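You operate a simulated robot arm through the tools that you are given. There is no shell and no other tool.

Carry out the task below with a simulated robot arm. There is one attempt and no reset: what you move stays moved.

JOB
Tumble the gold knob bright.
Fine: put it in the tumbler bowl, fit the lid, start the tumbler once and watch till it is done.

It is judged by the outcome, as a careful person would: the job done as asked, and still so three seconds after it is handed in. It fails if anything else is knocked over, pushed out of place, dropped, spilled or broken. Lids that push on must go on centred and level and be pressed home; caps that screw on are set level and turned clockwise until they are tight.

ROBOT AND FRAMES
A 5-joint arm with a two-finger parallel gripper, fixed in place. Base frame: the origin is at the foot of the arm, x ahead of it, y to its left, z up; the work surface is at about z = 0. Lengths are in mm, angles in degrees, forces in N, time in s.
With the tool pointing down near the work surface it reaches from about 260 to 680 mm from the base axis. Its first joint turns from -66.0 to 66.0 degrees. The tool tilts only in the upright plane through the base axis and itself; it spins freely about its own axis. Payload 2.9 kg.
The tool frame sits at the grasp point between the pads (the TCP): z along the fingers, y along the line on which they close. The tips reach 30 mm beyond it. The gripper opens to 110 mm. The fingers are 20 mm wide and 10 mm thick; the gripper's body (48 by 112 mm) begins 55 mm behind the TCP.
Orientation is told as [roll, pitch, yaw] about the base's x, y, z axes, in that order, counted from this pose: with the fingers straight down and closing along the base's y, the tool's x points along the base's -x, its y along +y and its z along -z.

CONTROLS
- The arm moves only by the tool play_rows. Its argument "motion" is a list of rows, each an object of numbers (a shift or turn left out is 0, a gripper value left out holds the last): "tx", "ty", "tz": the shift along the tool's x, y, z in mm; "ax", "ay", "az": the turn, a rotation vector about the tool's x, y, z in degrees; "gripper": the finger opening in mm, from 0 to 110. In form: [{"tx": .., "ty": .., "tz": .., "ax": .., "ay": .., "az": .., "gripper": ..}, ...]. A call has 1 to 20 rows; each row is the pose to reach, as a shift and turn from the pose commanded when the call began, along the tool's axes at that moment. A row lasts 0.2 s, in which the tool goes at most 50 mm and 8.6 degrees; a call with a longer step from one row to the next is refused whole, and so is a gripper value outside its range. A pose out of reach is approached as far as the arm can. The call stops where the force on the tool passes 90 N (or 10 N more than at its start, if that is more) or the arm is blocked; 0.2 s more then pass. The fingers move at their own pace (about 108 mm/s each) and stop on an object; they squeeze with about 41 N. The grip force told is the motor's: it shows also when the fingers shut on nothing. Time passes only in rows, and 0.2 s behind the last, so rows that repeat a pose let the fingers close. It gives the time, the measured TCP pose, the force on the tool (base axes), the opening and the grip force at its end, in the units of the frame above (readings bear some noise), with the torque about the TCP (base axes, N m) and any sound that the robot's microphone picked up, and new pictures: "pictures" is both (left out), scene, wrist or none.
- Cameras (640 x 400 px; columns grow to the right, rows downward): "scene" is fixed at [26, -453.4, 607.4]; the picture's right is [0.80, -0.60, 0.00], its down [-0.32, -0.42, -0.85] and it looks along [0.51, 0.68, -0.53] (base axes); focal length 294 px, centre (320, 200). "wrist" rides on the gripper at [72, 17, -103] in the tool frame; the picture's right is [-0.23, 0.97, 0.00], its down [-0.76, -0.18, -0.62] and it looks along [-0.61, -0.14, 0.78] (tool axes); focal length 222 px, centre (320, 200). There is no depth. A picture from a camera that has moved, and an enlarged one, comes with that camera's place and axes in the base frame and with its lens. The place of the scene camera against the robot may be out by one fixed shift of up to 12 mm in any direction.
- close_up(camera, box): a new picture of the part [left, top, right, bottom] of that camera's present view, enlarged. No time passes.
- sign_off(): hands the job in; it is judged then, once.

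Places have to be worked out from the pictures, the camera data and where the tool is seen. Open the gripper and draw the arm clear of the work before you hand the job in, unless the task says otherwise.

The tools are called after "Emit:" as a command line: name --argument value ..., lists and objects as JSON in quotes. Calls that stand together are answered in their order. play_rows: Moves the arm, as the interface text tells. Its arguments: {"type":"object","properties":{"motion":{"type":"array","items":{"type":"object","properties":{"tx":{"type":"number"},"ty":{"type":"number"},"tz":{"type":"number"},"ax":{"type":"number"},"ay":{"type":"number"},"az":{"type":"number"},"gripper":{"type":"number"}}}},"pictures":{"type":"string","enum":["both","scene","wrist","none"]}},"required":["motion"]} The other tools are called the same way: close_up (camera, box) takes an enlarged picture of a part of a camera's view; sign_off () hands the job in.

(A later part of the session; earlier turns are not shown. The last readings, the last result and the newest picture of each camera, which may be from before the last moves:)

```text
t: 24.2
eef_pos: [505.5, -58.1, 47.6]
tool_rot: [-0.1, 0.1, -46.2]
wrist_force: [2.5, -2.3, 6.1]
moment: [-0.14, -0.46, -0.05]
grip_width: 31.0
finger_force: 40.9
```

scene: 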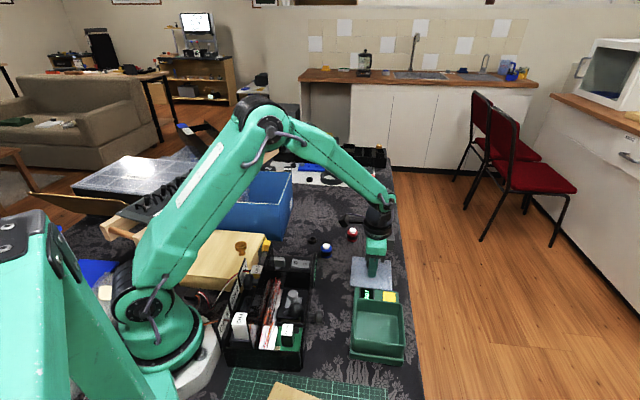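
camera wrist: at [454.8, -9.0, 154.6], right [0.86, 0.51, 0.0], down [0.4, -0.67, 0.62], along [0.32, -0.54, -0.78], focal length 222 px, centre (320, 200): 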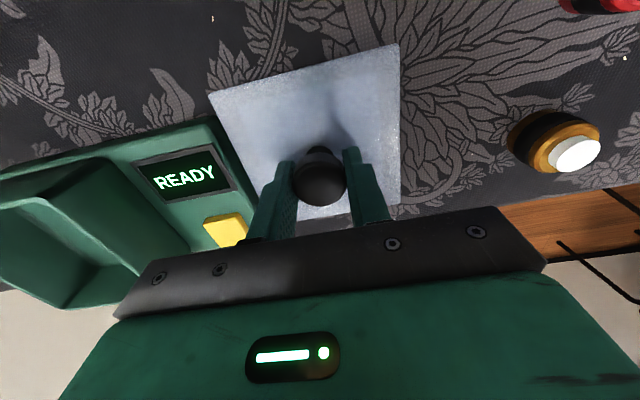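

The load is down to 6 N with the lid resting on the table. Opening the fingers now.

Emit:
play_rows --motion '[{"gripper": 36}, {"gripper": 45}, {"gripper": 60}, {"gripper": 70}, {"gripper": 70}]' --pictures "both"

Emit:
close_up --camera "scene" --box '[340, 220, 440, 300]'

```text
t: 25.4
eef_pos: [506.0, -57.6, 48.5]
tool_rot: [-0.1, 0.1, -46.0]
wrist_force: [-0.4, 0.5, 0.3]
moment: [0.0, -0.05, 0.02]
grip_width: 70.0
finger_force: 0.0
camera wrist: at [468.4, 5.3, 151.4], right [0.86, 0.51, 0.0], down [0.4, -0.67, 0.62], along [0.32, -0.54, -0.78], focal length 222 px, centre (320, 200)
```

scene: 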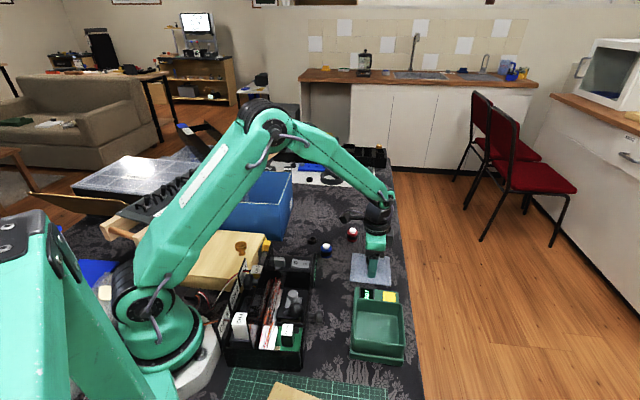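
wrist: 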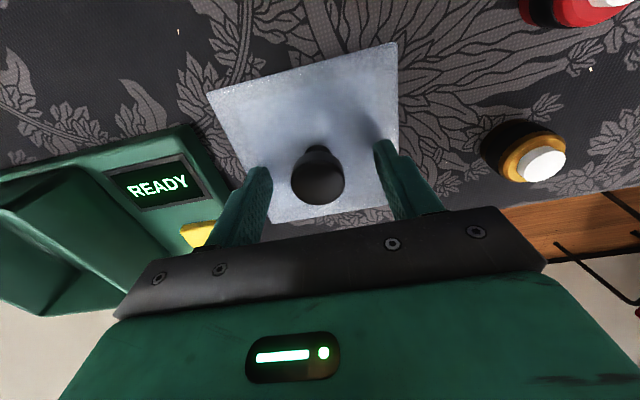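

```text
5.00 times, centred on (390, 260) of scene
camera zoom: at [26.0, -453.4, 607.4], right [0.8, -0.6, 0.0], down [-0.32, -0.42, -0.85], along [0.51, 0.68, -0.53], focal length 1468 px, centre (-30, -100)
```

zoom: 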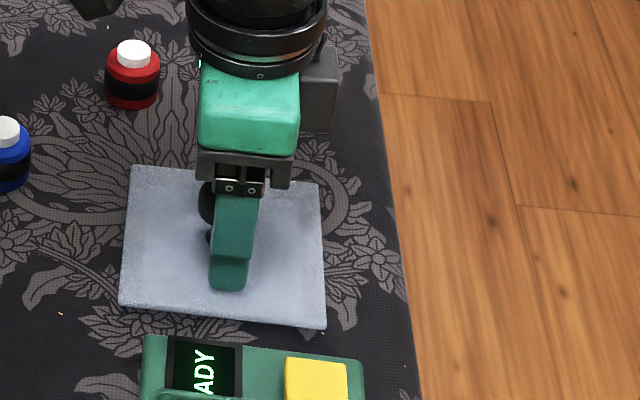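

The lid is resting flat on the table, and the place to pick it up again is TCP (506, -57.6, 48) at yaw -46. I'll rise and move over the gold knob at about (613, 17) for a close look.

Emit:
play_rows --motion '[{"tz": -30}, {"tz": -70}, {"tz": -110}, {"tz": -130, "tx": -5, "ty": 25}, {"tz": -130, "tx": -10, "ty": 60}, {"tz": -130, "tx": -16, "ty": 95}, {"tz": -130, "tx": -20.7, "ty": 128.8}, {"tz": -130, "tx": -20.7, "ty": 128.8}]' --pictures "both"

Emit:
close_up --camera "wrist" --box '[220, 60, 420, 200]'

Emit:
close_up --camera "scene" --box '[320, 220, 440, 300]'

```text
t: 27.2
eef_pos: [612.6, 16.7, 179.9]
tool_rot: [0.0, 0.0, -46.0]
wrist_force: [0.1, 0.2, 0.2]
moment: [-0.01, -0.02, 0.02]
grip_width: 69.8
finger_force: 0.1
camera wrist: at [574.8, 80.2, 282.7], right [0.86, 0.51, 0.0], down [0.4, -0.67, 0.62], along [0.32, -0.54, -0.78], focal length 222 px, centre (320, 200)
```

scene: 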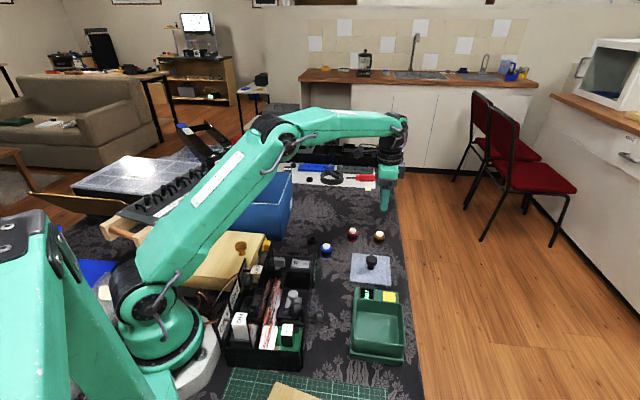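
wrist: 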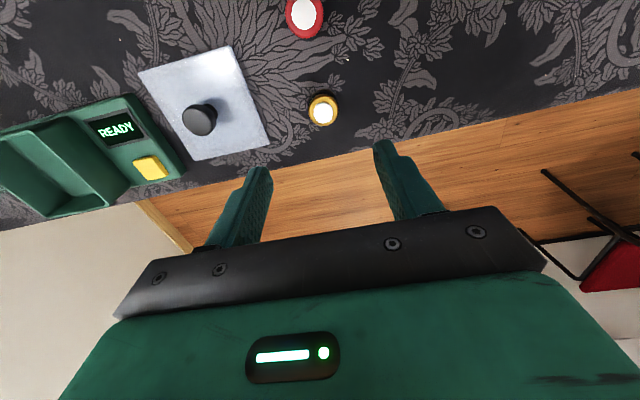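

```text
2.86 times, centred on (320, 130) of wrist
camera zoom: at [574.8, 80.2, 282.7], right [0.86, 0.51, 0.0], down [0.4, -0.67, 0.62], along [0.32, -0.54, -0.78], focal length 635 px, centre (320, 400)
```

zoom: 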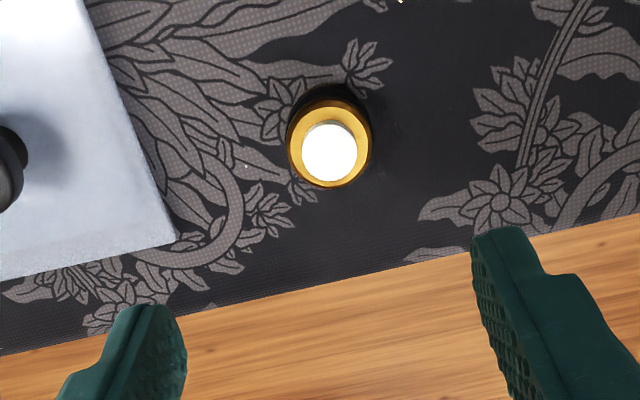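

```text
5.00 times, centred on (380, 260) of scene
camera zoom: at [26.0, -453.4, 607.4], right [0.8, -0.6, 0.0], down [-0.32, -0.42, -0.85], along [0.51, 0.68, -0.53], focal length 1468 px, centre (20, -100)
```

zoom: 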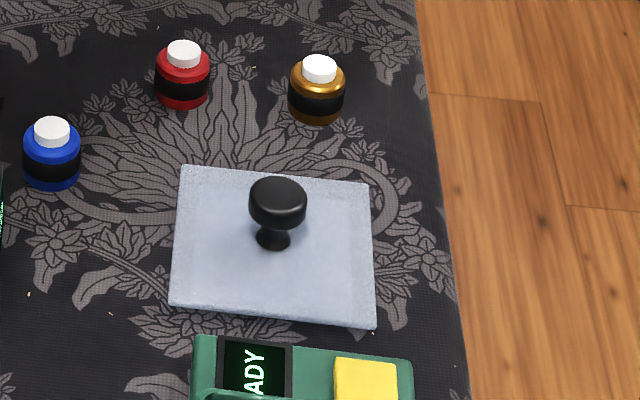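

Combining three wrist views puts the gold knob at about (617, 16.5). Its white top is at z≈35 and its body is about 33 mm across. I'll centre over it and descend partway to check.

Emit:
play_rows --motion '[{"tx": -3.2, "ty": 3, "tz": 30}, {"tx": -3.2, "ty": 3, "tz": 65}, {"tx": -3.2, "ty": 3, "tz": 85}, {"tx": -3.2, "ty": 3, "tz": 95}, {"tx": -3.2, "ty": 3, "tz": 95}]' --pictures "both"

Emit:
close_up --camera "wrist" --box '[210, 80, 450, 230]'

Emit:
close_up --camera "scene" --box '[340, 205, 420, 265]'

```text
t: 28.4
eef_pos: [618.6, 17.0, 85.6]
tool_rot: [0.0, 0.0, -46.0]
wrist_force: [0.8, -0.1, 0.4]
moment: [-0.02, 0.0, 0.03]
grip_width: 70.0
finger_force: 0.0
camera wrist: at [580.0, 79.3, 187.5], right [0.86, 0.51, 0.0], down [0.4, -0.67, 0.62], along [0.32, -0.54, -0.78], focal length 222 px, centre (320, 200)
```

scene: 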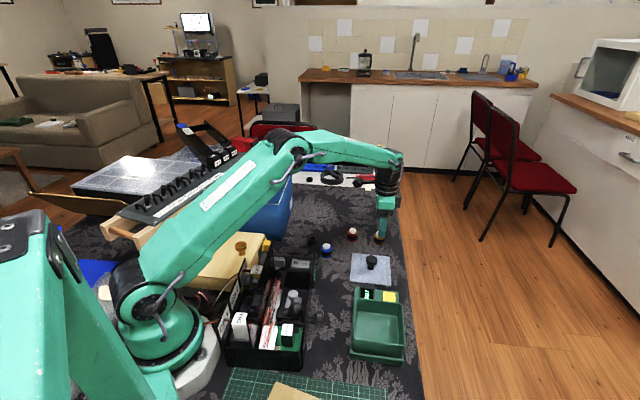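
wrist: 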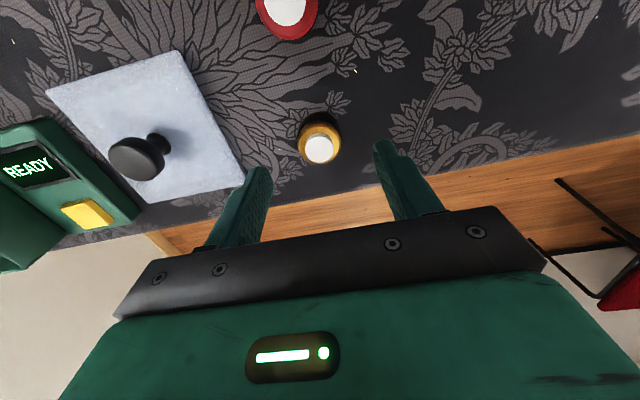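

```text
2.67 times, centred on (330, 155) of wrist
camera zoom: at [580.0, 79.3, 187.5], right [0.86, 0.51, 0.0], down [0.4, -0.67, 0.62], along [0.32, -0.54, -0.78], focal length 592 px, centre (293, 320)
```

zoom: 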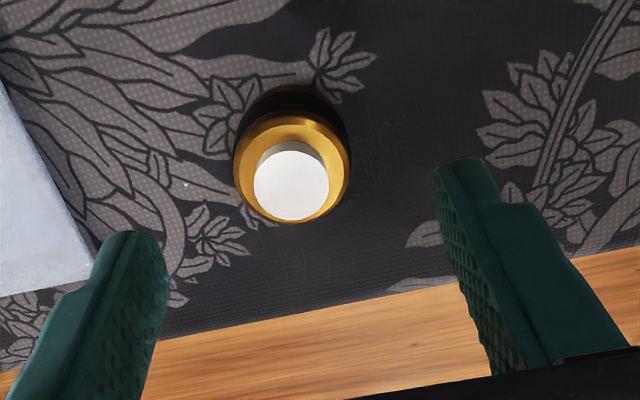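

```text
6.67 times, centred on (380, 235) of scene
camera zoom: at [26.0, -453.4, 607.4], right [0.8, -0.6, 0.0], down [-0.32, -0.42, -0.85], along [0.51, 0.68, -0.53], focal length 1957 px, centre (-80, -33)
```

zoom: 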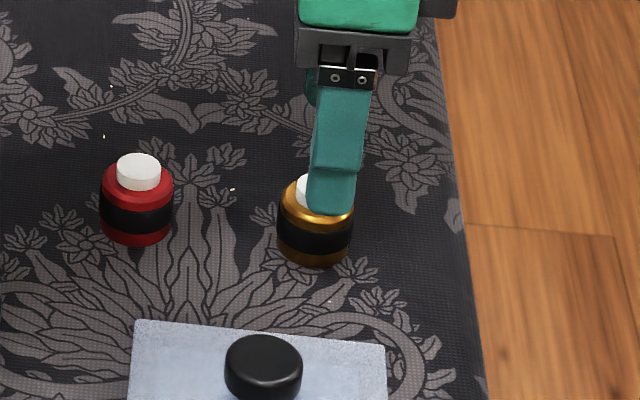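

The gold knob is centred between the fingers. I'll lower to z≈36, putting the tips about 6 mm above the table, and close on the body.

Emit:
play_rows --motion '[{"tz": 20}, {"tz": 38}, {"tz": 46}, {"tz": 49}, {"tz": 49}]' --pictures "none"

```text
t: 29.6
eef_pos: [616.9, 16.5, 34.8]
tool_rot: [0.0, 0.0, -46.0]
wrist_force: [0.1, -1.0, 0.8]
moment: [0.02, -0.03, -0.02]
grip_width: 70.0
finger_force: 0.1
```

No contact force at z=34.8. Closing gently on the knob.

Emit:
play_rows --motion '[{"gripper": 55}, {"gripper": 42}, {"gripper": 36}, {"gripper": 28}, {"gripper": 24}, {"gripper": 24}]' --pictures "both"

Emit:
close_up --camera "wrist" --box '[210, 80, 450, 230]'

```text
t: 31.0
eef_pos: [619.0, 16.4, 35.8]
tool_rot: [-0.1, 0.0, -46.0]
wrist_force: [0.9, 0.5, 0.7]
moment: [0.0, -0.01, 0.02]
grip_width: 32.5
finger_force: 40.8
camera wrist: at [580.2, 79.4, 138.4], right [0.86, 0.51, 0.0], down [0.4, -0.67, 0.62], along [0.32, -0.54, -0.78], focal length 222 px, centre (320, 200)
```

scene: 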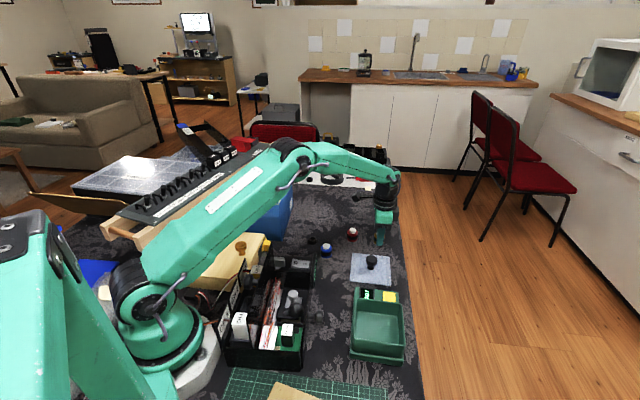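
wrist: 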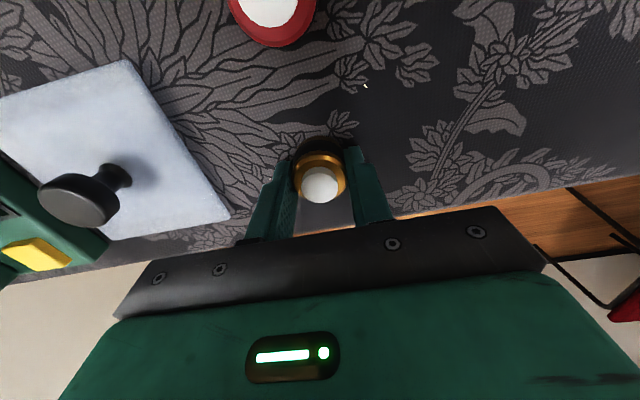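

```text
2.67 times, centred on (330, 155) of wrist
camera zoom: at [580.2, 79.4, 138.4], right [0.86, 0.51, 0.0], down [0.4, -0.67, 0.62], along [0.32, -0.54, -0.78], focal length 592 px, centre (293, 320)
```

zoom: 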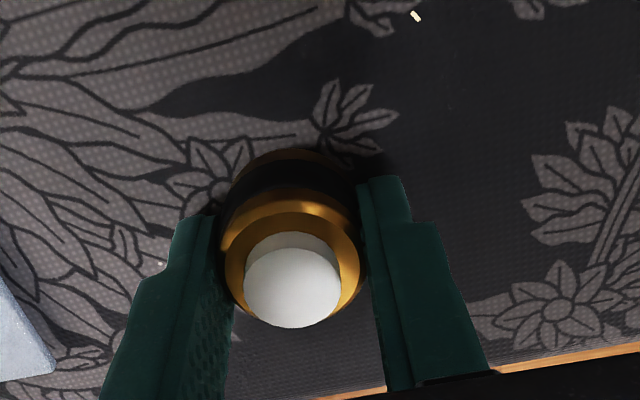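

The knob is held at 32.5 mm with 41 N. I'll lift it straight up, carry it over the lid and the panel to above the bowl at (369, -211), and look.

Emit:
play_rows --motion '[{"tz": -10}, {"tz": -30}, {"tz": -65}, {"tz": -105}, {"tz": -145}, {"tz": -165, "ty": -20, "tx": 0.5}, {"tz": -165, "ty": -55, "tx": 1.5}, {"tz": -165, "ty": -95, "tx": 2.6}, {"tz": -165, "ty": -135, "tx": 3.8}, {"tz": -165, "ty": -175, "tx": 5}, {"tz": -165, "ty": -215, "tx": 6}, {"tz": -165, "ty": -255, "tx": 7}, {"tz": -165, "ty": -295, "tx": 8.2}, {"tz": -165, "ty": -325, "tx": 9}, {"tz": -165, "ty": -337, "tx": 9.4}, {"tz": -165, "ty": -337, "tx": 9.4}]' --pictures "both"

Emit:
close_up --camera "wrist" --box '[210, 20, 450, 220]'

Emit:
close_up --camera "scene" --box '[330, 250, 430, 370]'

```text
t: 34.4
eef_pos: [366.5, -211.9, 197.9]
tool_rot: [0.1, 0.1, -45.9]
wrist_force: [0.1, 0.2, -0.7]
moment: [0.0, -0.02, 0.01]
grip_width: 32.2
finger_force: 41.1
camera wrist: at [329.4, -148.9, 301.2], right [0.86, 0.51, 0.0], down [0.4, -0.67, 0.62], along [0.32, -0.54, -0.78], focal length 222 px, centre (320, 200)
```

scene: 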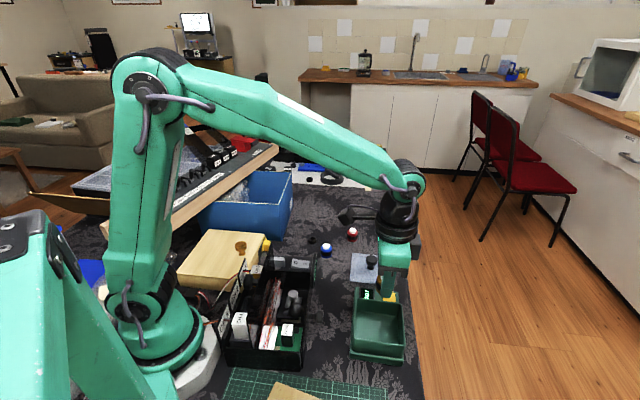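
wrist: 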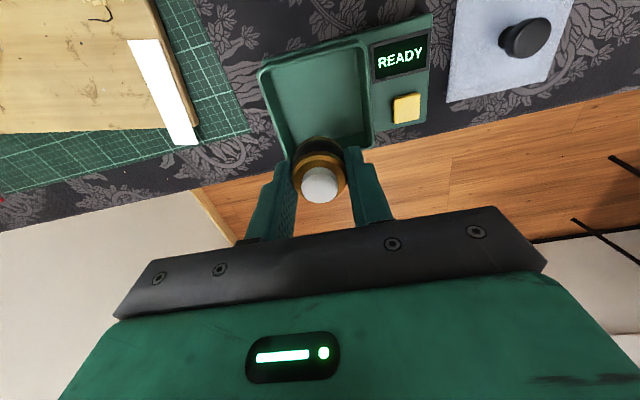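

```text
2.00 times, centred on (330, 120) of wrist
camera zoom: at [329.4, -148.9, 301.2], right [0.86, 0.51, 0.0], down [0.4, -0.67, 0.62], along [0.32, -0.54, -0.78], focal length 444 px, centre (300, 360)
```

zoom: 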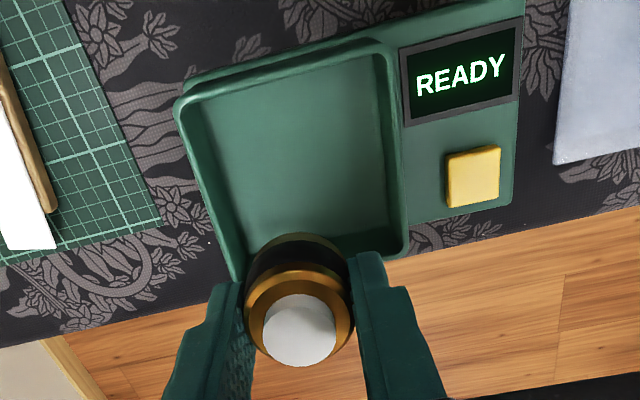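

```text
3.33 times, centred on (380, 310) of scene
camera zoom: at [26.0, -453.4, 607.4], right [0.8, -0.6, 0.0], down [-0.32, -0.42, -0.85], along [0.51, 0.68, -0.53], focal length 978 px, centre (120, -167)
```

zoom: 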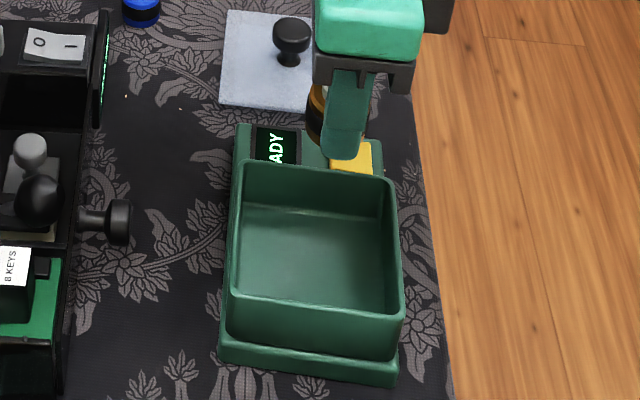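

The knob is held over the bowl, whose rim is about 97 mm outside and centred at (368, -210.5). I'll nudge 2 mm to centre and lower to z≈72, with the knob's underside still above the bowl floor.

Emit:
play_rows --motion '[{"ty": 2, "tz": 30}, {"ty": 2, "tz": 60}, {"ty": 2, "tz": 90}, {"ty": 2, "tz": 110}, {"ty": 2, "tz": 122}, {"ty": 2, "tz": 126}, {"ty": 2, "tz": 126}]' --pictures "both"

Emit:
close_up --camera "scene" --box '[330, 250, 430, 370]'

Emit:
close_up --camera "wrist" --box '[200, 80, 460, 240]'

```text
t: 36.0
eef_pos: [369.6, -209.7, 72.5]
tool_rot: [-0.1, -0.1, -46.0]
wrist_force: [-0.2, 0.1, -0.1]
moment: [0.01, -0.05, 0.0]
grip_width: 32.3
finger_force: 41.1
camera wrist: at [332.1, -147.1, 175.3], right [0.86, 0.51, 0.0], down [0.4, -0.67, 0.62], along [0.32, -0.54, -0.78], focal length 222 px, centre (320, 200)
```

scene: 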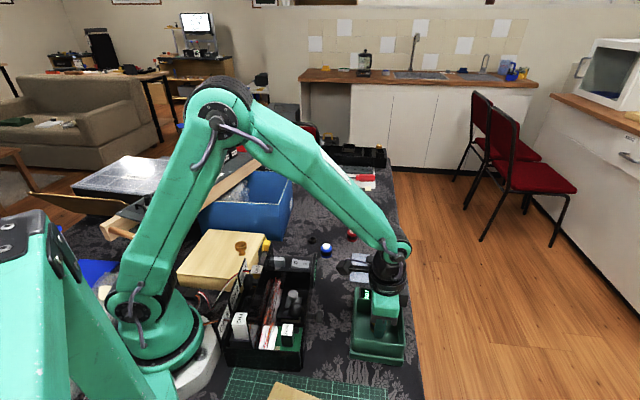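
wrist: 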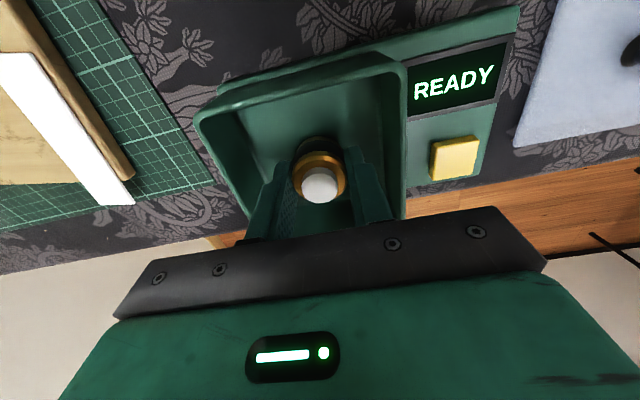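

```text
3.33 times, centred on (380, 310) of scene
camera zoom: at [26.0, -453.4, 607.4], right [0.8, -0.6, 0.0], down [-0.32, -0.42, -0.85], along [0.51, 0.68, -0.53], focal length 978 px, centre (120, -167)
```

zoom: 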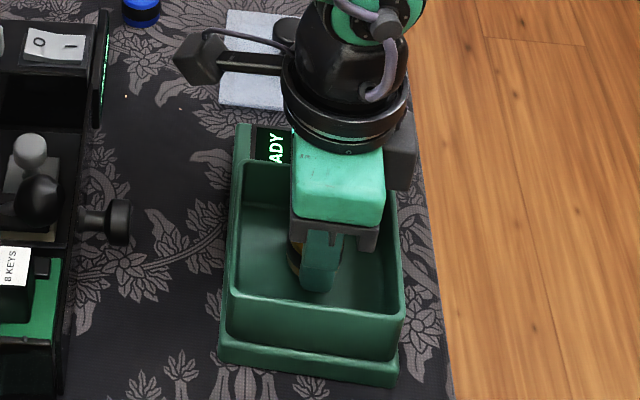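

```text
2.46 times, centred on (330, 160) of wrist
camera zoom: at [332.1, -147.1, 175.3], right [0.86, 0.51, 0.0], down [0.4, -0.67, 0.62], along [0.32, -0.54, -0.78], focal length 547 px, centre (295, 298)
```

zoom: 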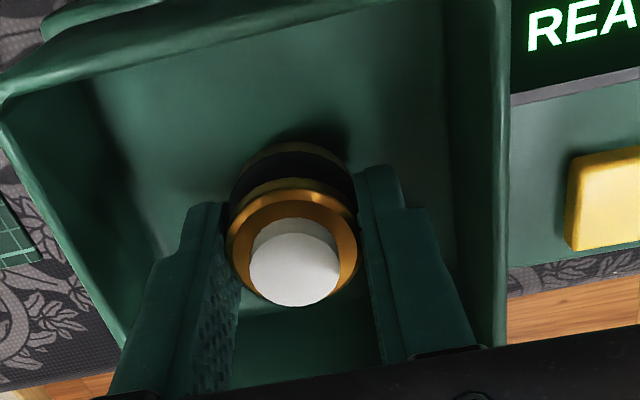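

The knob is inside the bowl and clear of the walls. I'll feel for the floor in small steps.

Emit:
play_rows --motion '[{"tz": 2}, {"tz": 4}, {"tz": 6}, {"tz": 6}]' --pictures "none"

```text
t: 37.0
eef_pos: [371.1, -209.6, 67.4]
tool_rot: [-0.1, 0.0, -46.0]
wrist_force: [0.2, 0.5, 0.1]
moment: [-0.02, 0.03, 0.02]
grip_width: 32.1
finger_force: 41.0
```

No contact at z≈67, so I'll keep going down gently.

Emit:
play_rows --motion '[{"tz": 2}, {"tz": 4}, {"tz": 4}]' --pictures "none"

Emit:
play_rows --motion '[{"tz": 1.5}, {"tz": 3}, {"tz": 3}]' --pictures "none"

```text
t: 37.8
eef_pos: [369.2, -210.5, 63.8]
tool_rot: [-0.1, 0.0, -46.0]
wrist_force: [-0.3, 0.7, -0.4]
moment: [0.02, 0.0, 0.01]
grip_width: 32.4
finger_force: 41.3
```

```text
t: 38.6
eef_pos: [369.6, -210.7, 61.2]
tool_rot: [-0.1, -0.1, -46.0]
wrist_force: [-0.5, 1.6, 7.2]
moment: [0.06, 0.02, -0.02]
grip_width: 32.3
finger_force: 41.0
```

The knob touched the bowl floor at z≈61 with 7 N. I'll open the fingers modestly so they stay clear of the bowl walls.

Emit:
play_rows --motion '[{"gripper": 36}, {"gripper": 40}, {"gripper": 46}, {"gripper": 46}]' --pictures "wrist"

Emit:
close_up --camera "wrist" --box '[200, 80, 460, 240]'

```text
t: 39.6
eef_pos: [370.2, -208.0, 60.7]
tool_rot: [0.0, -0.1, -45.9]
wrist_force: [-0.7, -0.2, 0.2]
moment: [0.0, 0.02, 0.01]
grip_width: 45.9
finger_force: 0.0
camera wrist: at [332.6, -146.5, 163.6], right [0.86, 0.51, 0.0], down [0.4, -0.67, 0.62], along [0.32, -0.54, -0.78], focal length 222 px, centre (320, 200)
```

wrist: 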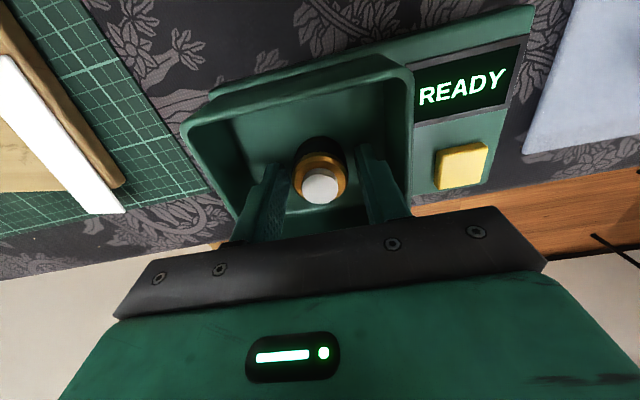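

```text
2.46 times, centred on (330, 160) of wrist
camera zoom: at [332.6, -146.5, 163.6], right [0.86, 0.51, 0.0], down [0.4, -0.67, 0.62], along [0.32, -0.54, -0.78], focal length 547 px, centre (295, 298)
```

zoom: 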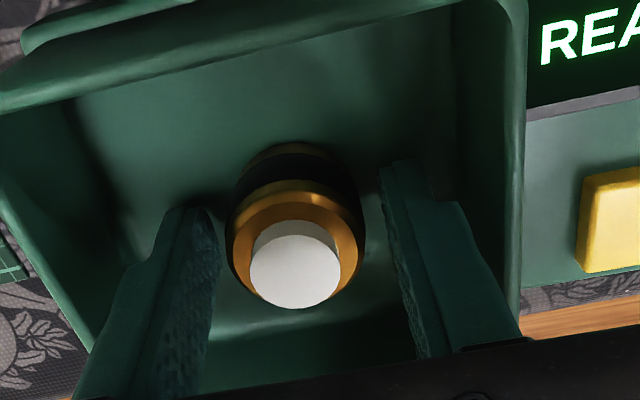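

The knob stands upright in the bowl, released. I'll raise straight out and inspect the bowl and the lid edge from the scene camera.

Emit:
play_rows --motion '[{"tz": -10}, {"tz": -30}, {"tz": -60}, {"tz": -100}, {"tz": -140}, {"tz": -160}, {"tz": -160, "ty": 40}, {"tz": -160, "ty": 80}, {"tz": -160, "ty": 120, "gripper": 70}, {"tz": -160, "ty": 160, "tx": 0, "gripper": 70}, {"tz": -160, "ty": 160, "gripper": 70}]' --pictures "both"

Emit:
close_up --camera "scene" --box '[345, 285, 415, 365]'

Emit:
close_up --camera "scene" --box '[340, 245, 400, 290]'

```text
t: 42.0
eef_pos: [486.9, -97.4, 218.9]
tool_rot: [0.0, -0.1, -46.2]
wrist_force: [-0.2, -0.2, 0.4]
moment: [-0.02, 0.04, 0.0]
grip_width: 70.1
finger_force: 0.0
camera wrist: at [449.3, -34.3, 322.9], right [0.86, 0.51, 0.0], down [0.4, -0.67, 0.62], along [0.32, -0.54, -0.78], focal length 222 px, centre (320, 200)
```

scene: 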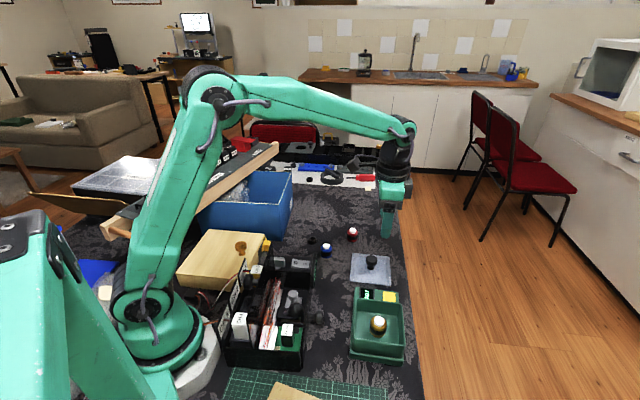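
wrist: 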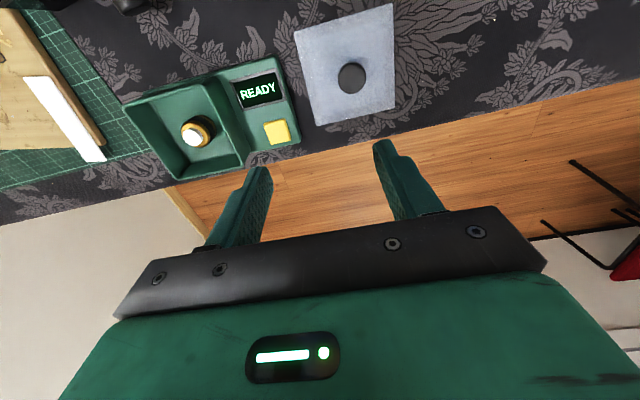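

```text
5.00 times, centred on (380, 325) of scene
camera zoom: at [26.0, -453.4, 607.4], right [0.8, -0.6, 0.0], down [-0.32, -0.42, -0.85], along [0.51, 0.68, -0.53], focal length 1468 px, centre (20, -425)
```

zoom: 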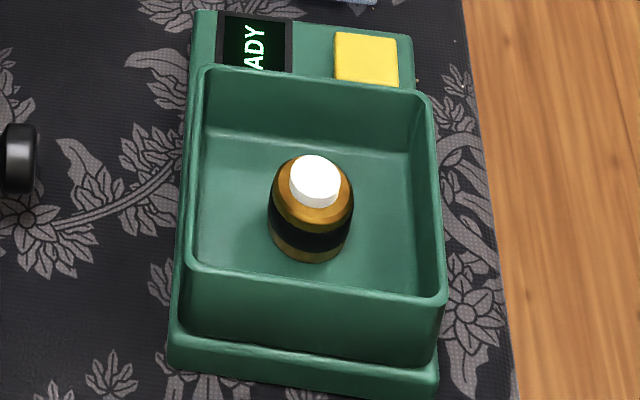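

```text
8.89 times, centred on (370, 268) of scene
camera zoom: at [26.0, -453.4, 607.4], right [0.8, -0.6, 0.0], down [-0.32, -0.42, -0.85], along [0.51, 0.68, -0.53], focal length 2609 px, centre (-124, -400)
```

zoom: 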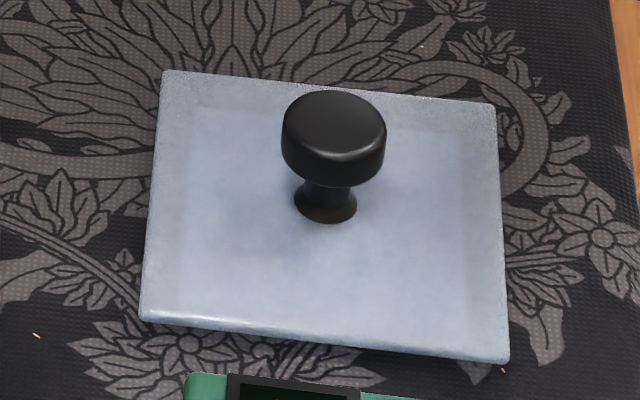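

The knob stands in the bowl. Before fitting the lid I want to know how far its underside plug reaches, since the knob's top (about z 60–61) may be close to it, so I'll enlarge the lid.

Emit:
close_up --camera "wrist" --box '[280, 0, 410, 130]'

Emit:
close_up --camera "scene" --box '[345, 262, 400, 292]'

Emit:
close_up --camera "wrist" --box '[120, 60, 300, 190]'

```text
3.08 times, centred on (345, 65) of wrist
camera zoom: at [449.3, -34.3, 322.9], right [0.86, 0.51, 0.0], down [0.4, -0.67, 0.62], along [0.32, -0.54, -0.78], focal length 684 px, centre (243, 615)
```

zoom: 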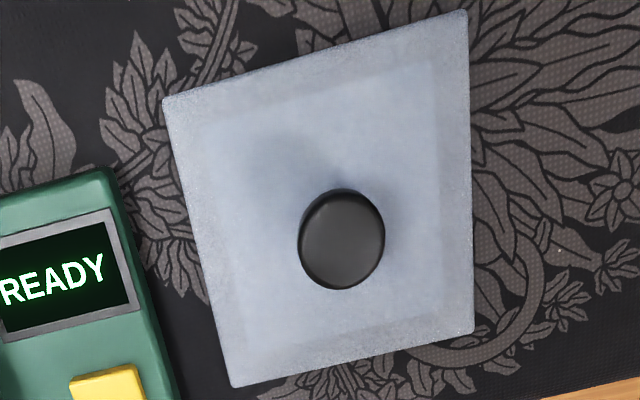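

```text
11.64 times, centred on (372, 277) of scene
camera zoom: at [26.0, -453.4, 607.4], right [0.8, -0.6, 0.0], down [-0.32, -0.42, -0.85], along [0.51, 0.68, -0.53], focal length 3416 px, centre (-291, -696)
```

zoom: 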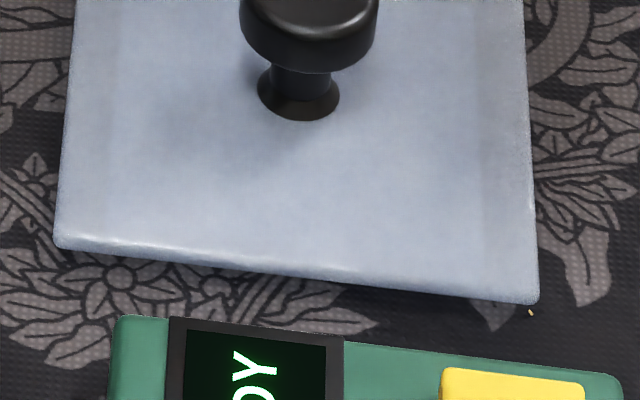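

```text
3.08 times, centred on (210, 125) of wrist
camera zoom: at [449.3, -34.3, 322.9], right [0.86, 0.51, 0.0], down [0.4, -0.67, 0.62], along [0.32, -0.54, -0.78], focal length 684 px, centre (658, 431)
```

zoom: 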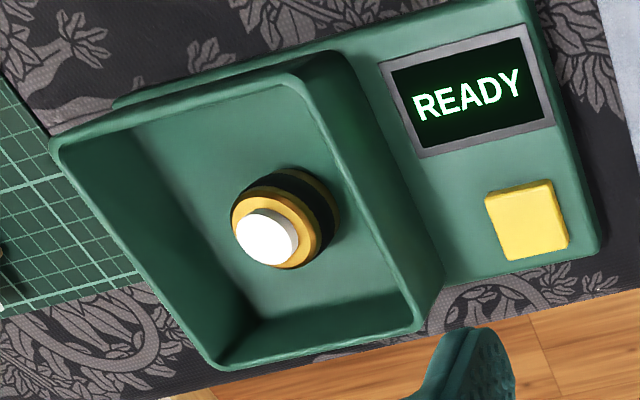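

The lid seems to have a plug under its plate, so head-room over the knob matters. I'll measure the knob's height from its identical red sibling at high zoom.

Emit:
close_up --camera "scene" --box '[340, 224, 366, 244]'

Emit:
close_up --camera "scene" --box '[312, 238, 342, 262]'

Emit:
close_up --camera "scene" --box '[362, 308, 396, 340]'

```text
16.00 times, centred on (353, 234) of scene
camera zoom: at [26.0, -453.4, 607.4], right [0.8, -0.6, 0.0], down [-0.32, -0.42, -0.85], along [0.51, 0.68, -0.53], focal length 4697 px, centre (-208, -344)
```

zoom: 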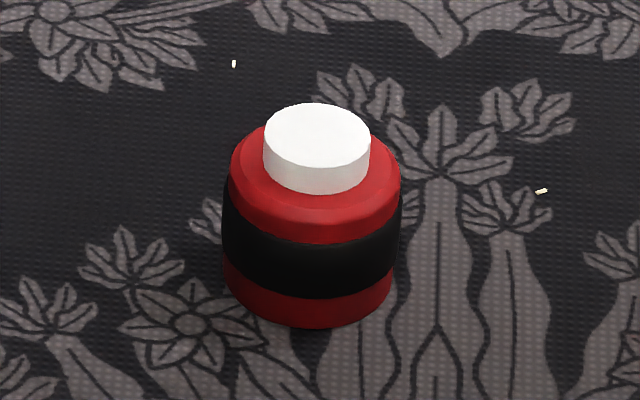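

```text
16.00 times, centred on (327, 250) of scene
camera zoom: at [26.0, -453.4, 607.4], right [0.8, -0.6, 0.0], down [-0.32, -0.42, -0.85], along [0.51, 0.68, -0.53], focal length 4697 px, centre (208, -600)
```

zoom: 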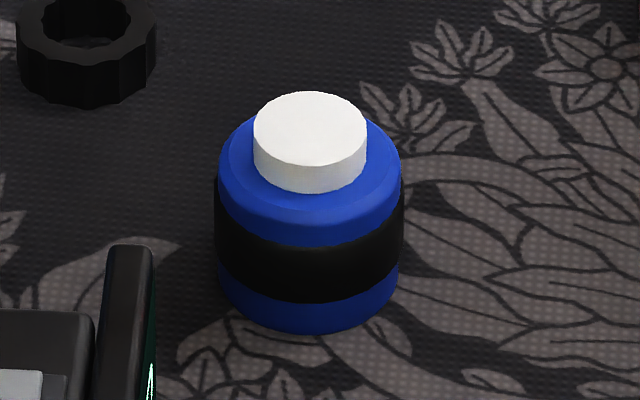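

```text
12.50 times, centred on (379, 324) of scene
camera zoom: at [26.0, -453.4, 607.4], right [0.8, -0.6, 0.0], down [-0.32, -0.42, -0.85], along [0.51, 0.68, -0.53], focal length 3669 px, centre (-418, -1350)
```

zoom: 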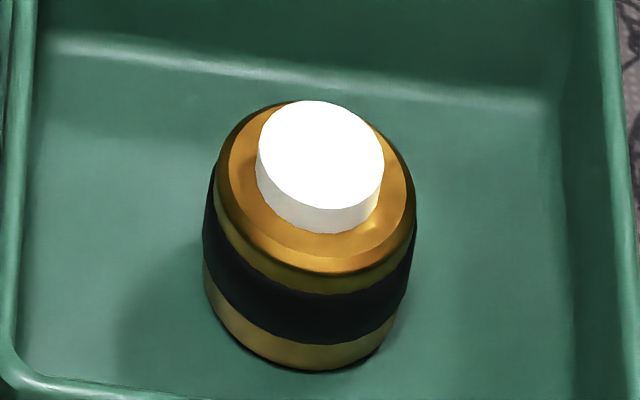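

The knob is about 35 mm tall, and I estimate the lid's plug reaches near z≈59 when seated. I'll judge the fit by feel and by final height. Now I'll go back over the lid handle at (506, -57.7).

Emit:
play_rows --motion '[{"tx": 5, "ty": 15, "tz": 30}, {"tx": 10, "ty": 30, "tz": 65}, {"tx": 14.5, "ty": 43.2, "tz": 95}, {"tx": 14.5, "ty": 43.2, "tz": 110}, {"tx": 14.5, "ty": 43.2, "tz": 110}]' --pictures "wrist"

Emit:
close_up --camera "wrist" --box '[190, 20, 450, 220]'

```text
t: 43.2
eef_pos: [506.5, -58.1, 110.3]
tool_rot: [0.0, 0.1, -46.0]
wrist_force: [-0.1, 0.0, -0.5]
moment: [0.02, 0.02, -0.02]
grip_width: 70.3
finger_force: 0.1
camera wrist: at [468.7, 6.4, 212.7], right [0.86, 0.51, 0.0], down [0.4, -0.67, 0.62], along [0.32, -0.54, -0.78], focal length 222 px, centre (320, 200)
```

wrist: 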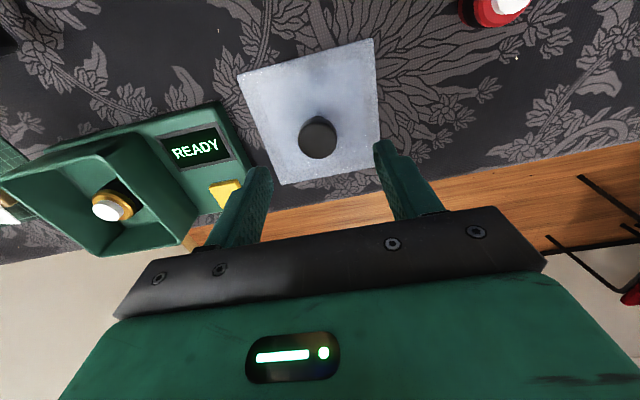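

```text
2.00 times, centred on (320, 120) of wrist
camera zoom: at [468.7, 6.4, 212.7], right [0.86, 0.51, 0.0], down [0.4, -0.67, 0.62], along [0.32, -0.54, -0.78], focal length 444 px, centre (320, 360)
```

zoom: 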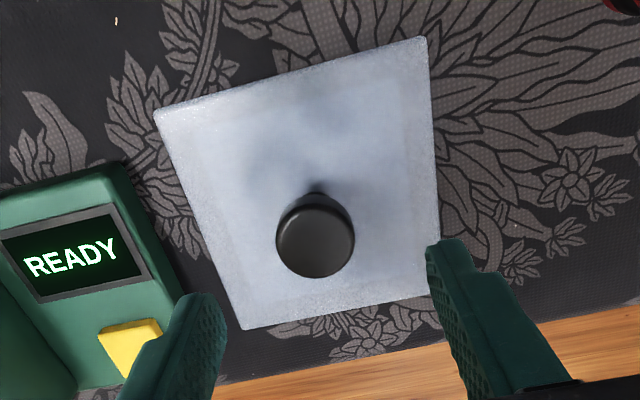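

The handle is centred between the fingers again. I'll descend to the release height and re-grip the lid.

Emit:
play_rows --motion '[{"tz": 25}, {"tz": 48}, {"tz": 58}, {"tz": 62}, {"tz": 62}, {"tz": 62, "gripper": 50}, {"tz": 62, "gripper": 34}, {"tz": 62, "gripper": 20}, {"tz": 62, "gripper": 20}, {"tz": 62, "gripper": 20}]' --pictures "both"

Emit:
close_up --camera "wrist" --box '[190, 20, 450, 220]'

```text
t: 45.4
eef_pos: [507.2, -57.8, 48.5]
tool_rot: [0.0, 0.0, -46.0]
wrist_force: [0.5, 0.1, 0.1]
moment: [0.02, -0.02, 0.0]
grip_width: 30.5
finger_force: 40.7
camera wrist: at [469.2, 5.3, 151.4], right [0.86, 0.51, 0.0], down [0.4, -0.67, 0.62], along [0.32, -0.54, -0.78], focal length 222 px, centre (320, 200)
```

scene: 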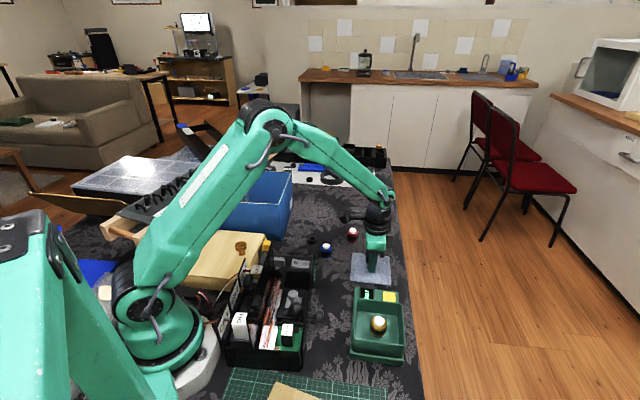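
wrist: 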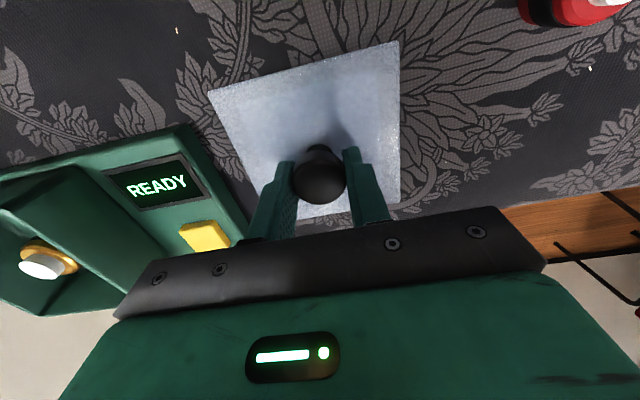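

```text
2.00 times, centred on (320, 120) of wrist
camera zoom: at [469.2, 5.3, 151.4], right [0.86, 0.51, 0.0], down [0.4, -0.67, 0.62], along [0.32, -0.54, -0.78], focal length 444 px, centre (320, 360)
```

zoom: 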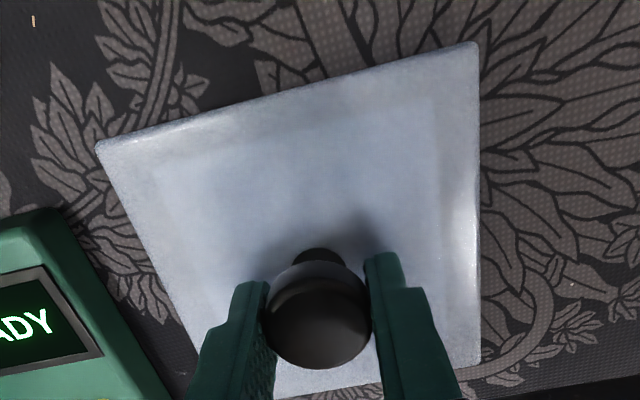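

The lid is gripped again at 30.5 mm. I'll compare this view with the first grip, using the same crop, to see whether the lid sits the same way in the fingers.

Emit:
close_up --camera "wrist" --box '[210, 80, 450, 230]'

```text
2.67 times, centred on (330, 155) of wrist
camera zoom: at [469.2, 5.3, 151.4], right [0.86, 0.51, 0.0], down [0.4, -0.67, 0.62], along [0.32, -0.54, -0.78], focal length 592 px, centre (293, 320)
```

zoom: 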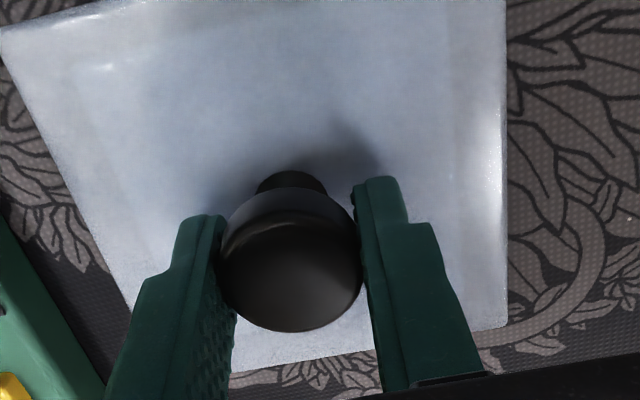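

The lid sits within about 1 mm of its first position in the fingers. I'll lift it and carry it back over the bowl along the same path.

Emit:
play_rows --motion '[{"tz": -10}, {"tz": -35}, {"tz": -75}, {"tz": -115}, {"tz": -145}, {"tz": -160, "ty": -15, "tx": -1}, {"tz": -160, "ty": -45, "tx": -3}, {"tz": -160, "ty": -80, "tx": -6}, {"tz": -160, "ty": -115, "tx": -8}, {"tz": -160, "ty": -150, "tx": -11}, {"tz": -160, "ty": -180, "tx": -13}, {"tz": -160, "ty": -198, "tx": -14.5}, {"tz": -160, "ty": -204.3, "tx": -15}, {"tz": -160, "ty": -204.3, "tx": -15}]' --pictures "both"

Emit:
close_up --camera "scene" --box '[330, 250, 430, 370]'

```text
t: 48.4
eef_pos: [369.1, -212.3, 207.7]
tool_rot: [0.1, 0.0, -46.0]
wrist_force: [-1.2, 0.8, -0.4]
moment: [-0.01, -0.03, -0.01]
grip_width: 31.1
finger_force: 40.7
camera wrist: at [331.8, -149.2, 311.4], right [0.86, 0.51, 0.0], down [0.4, -0.67, 0.62], along [0.32, -0.54, -0.78], focal length 222 px, centre (320, 200)
```

scene: 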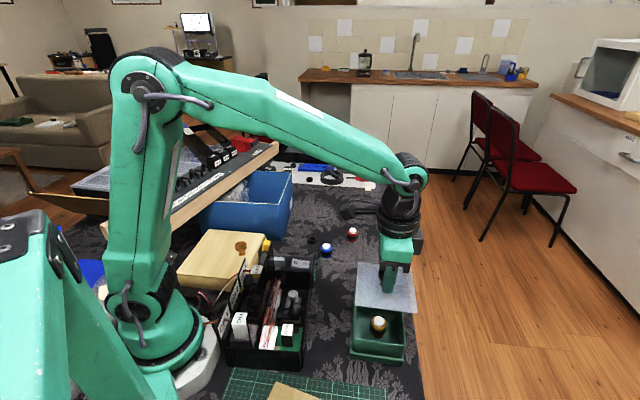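
wrist: 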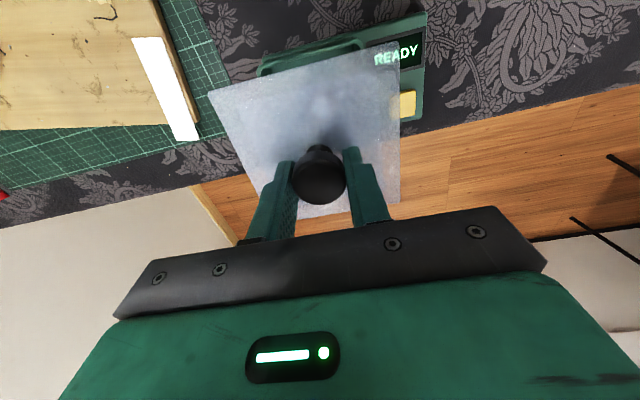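

```text
3.33 times, centred on (380, 310) of scene
camera zoom: at [26.0, -453.4, 607.4], right [0.8, -0.6, 0.0], down [-0.32, -0.42, -0.85], along [0.51, 0.68, -0.53], focal length 978 px, centre (120, -167)
```

zoom: 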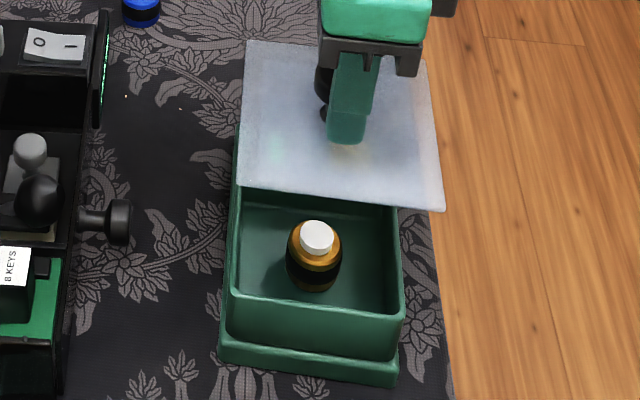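

The lid is above the bowl with the knob standing inside. I'll lower to z≈130, just above the rim, and check the centring.

Emit:
play_rows --motion '[{"tz": 25}, {"tz": 50}, {"tz": 70}, {"tz": 79}, {"tz": 79}]' --pictures "both"

Emit:
close_up --camera "scene" --box '[335, 270, 425, 370]'

Emit:
close_up --camera "wrist" --box '[190, 20, 450, 220]'

```text
t: 49.6
eef_pos: [369.0, -211.6, 129.4]
tool_rot: [0.0, 0.0, -46.0]
wrist_force: [0.6, 0.1, -1.5]
moment: [-0.01, 0.0, -0.01]
grip_width: 31.0
finger_force: 41.0
camera wrist: at [331.0, -148.0, 232.9], right [0.86, 0.51, 0.0], down [0.4, -0.67, 0.62], along [0.32, -0.54, -0.78], focal length 222 px, centre (320, 200)
```

scene: 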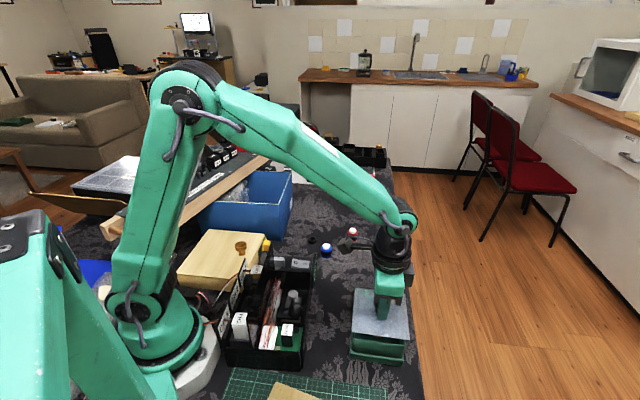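
wrist: 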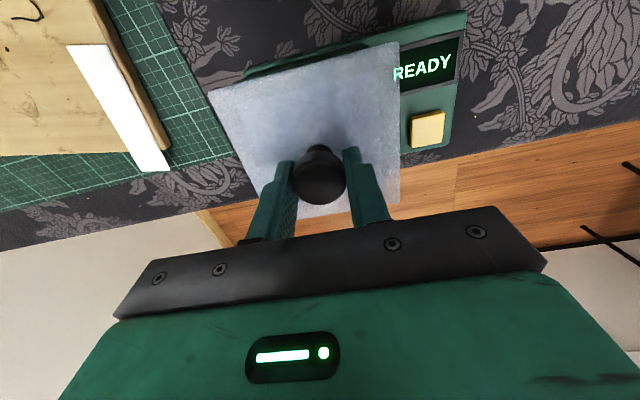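

```text
4.00 times, centred on (380, 320) of scene
camera zoom: at [26.0, -453.4, 607.4], right [0.8, -0.6, 0.0], down [-0.32, -0.42, -0.85], along [0.51, 0.68, -0.53], focal length 1174 px, centre (80, -280)
```

zoom: 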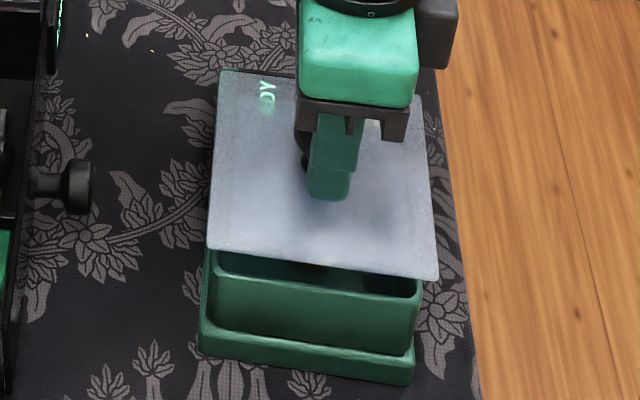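

```text
2.00 times, centred on (320, 120) of wrist
camera zoom: at [331.0, -148.0, 232.9], right [0.86, 0.51, 0.0], down [0.4, -0.67, 0.62], along [0.32, -0.54, -0.78], focal length 444 px, centre (320, 360)
```

zoom: 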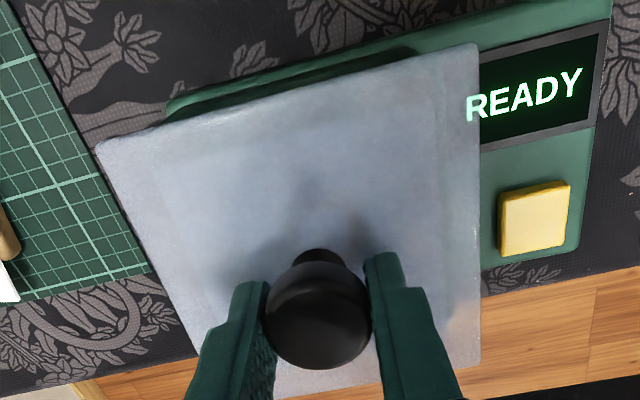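

Everything looks centred. I'll lower in small steps while watching the force.

Emit:
play_rows --motion '[{"tz": 3}, {"tz": 6}, {"tz": 9}, {"tz": 9}]' --pictures "none"

Emit:
play_rows --motion '[{"tz": 1.5}, {"tz": 3}, {"tz": 3}]' --pictures "none"

Emit:
play_rows --motion '[{"tz": 1.5}, {"tz": 3}, {"tz": 3}]' --pictures "none"

```text
t: 50.6
eef_pos: [369.0, -210.1, 121.1]
tool_rot: [0.0, 0.1, -46.0]
wrist_force: [0.5, 0.1, -1.1]
moment: [0.02, 0.0, -0.04]
grip_width: 30.5
finger_force: 40.5
```

```text
t: 51.4
eef_pos: [369.2, -211.2, 118.2]
tool_rot: [0.0, 0.0, -46.0]
wrist_force: [-0.4, -0.5, 0.2]
moment: [-0.02, -0.03, -0.01]
grip_width: 30.8
finger_force: 40.5
```

```text
t: 52.2
eef_pos: [370.2, -211.0, 115.1]
tool_rot: [0.0, 0.1, -45.9]
wrist_force: [-0.1, 0.7, -0.6]
moment: [0.01, -0.04, -0.04]
grip_width: 30.5
finger_force: 41.7
```

No contact yet at z≈115. I'll continue in 2 mm steps.

Emit:
play_rows --motion '[{"tz": 1}, {"tz": 2}, {"tz": 2}]' --pictures "none"

Emit:
play_rows --motion '[{"tz": 1}, {"tz": 2}, {"tz": 2}]' --pictures "none"

```text
t: 53.0
eef_pos: [369.6, -210.0, 113.0]
tool_rot: [0.1, 0.0, -46.0]
wrist_force: [-0.5, -0.3, -0.7]
moment: [-0.03, 0.01, -0.02]
grip_width: 31.2
finger_force: 41.5
```

```text
t: 53.8
eef_pos: [368.4, -210.1, 110.4]
tool_rot: [0.0, 0.1, -46.1]
wrist_force: [-0.1, -0.8, -0.8]
moment: [0.01, 0.02, -0.02]
grip_width: 30.9
finger_force: 41.1
```

Still free at z≈110.4. I'll continue in finer steps toward the original seated height of about 107–108.

Emit:
play_rows --motion '[{"tz": 0.7}, {"tz": 1.5}, {"tz": 1.5}]' --pictures "none"

Emit:
play_rows --motion '[{"tz": 0.7}, {"tz": 1.5}, {"tz": 1.5}]' --pictures "none"

```text
t: 54.6
eef_pos: [370.4, -211.3, 108.9]
tool_rot: [0.1, 0.0, -46.1]
wrist_force: [-0.2, -2.6, 1.0]
moment: [-0.08, -0.02, 0.02]
grip_width: 30.8
finger_force: 40.5
```

```text
t: 55.4
eef_pos: [368.4, -210.2, 107.2]
tool_rot: [0.0, 0.0, -46.0]
wrist_force: [0.4, -0.7, -0.9]
moment: [-0.02, 0.0, -0.01]
grip_width: 30.7
finger_force: 41.1
```

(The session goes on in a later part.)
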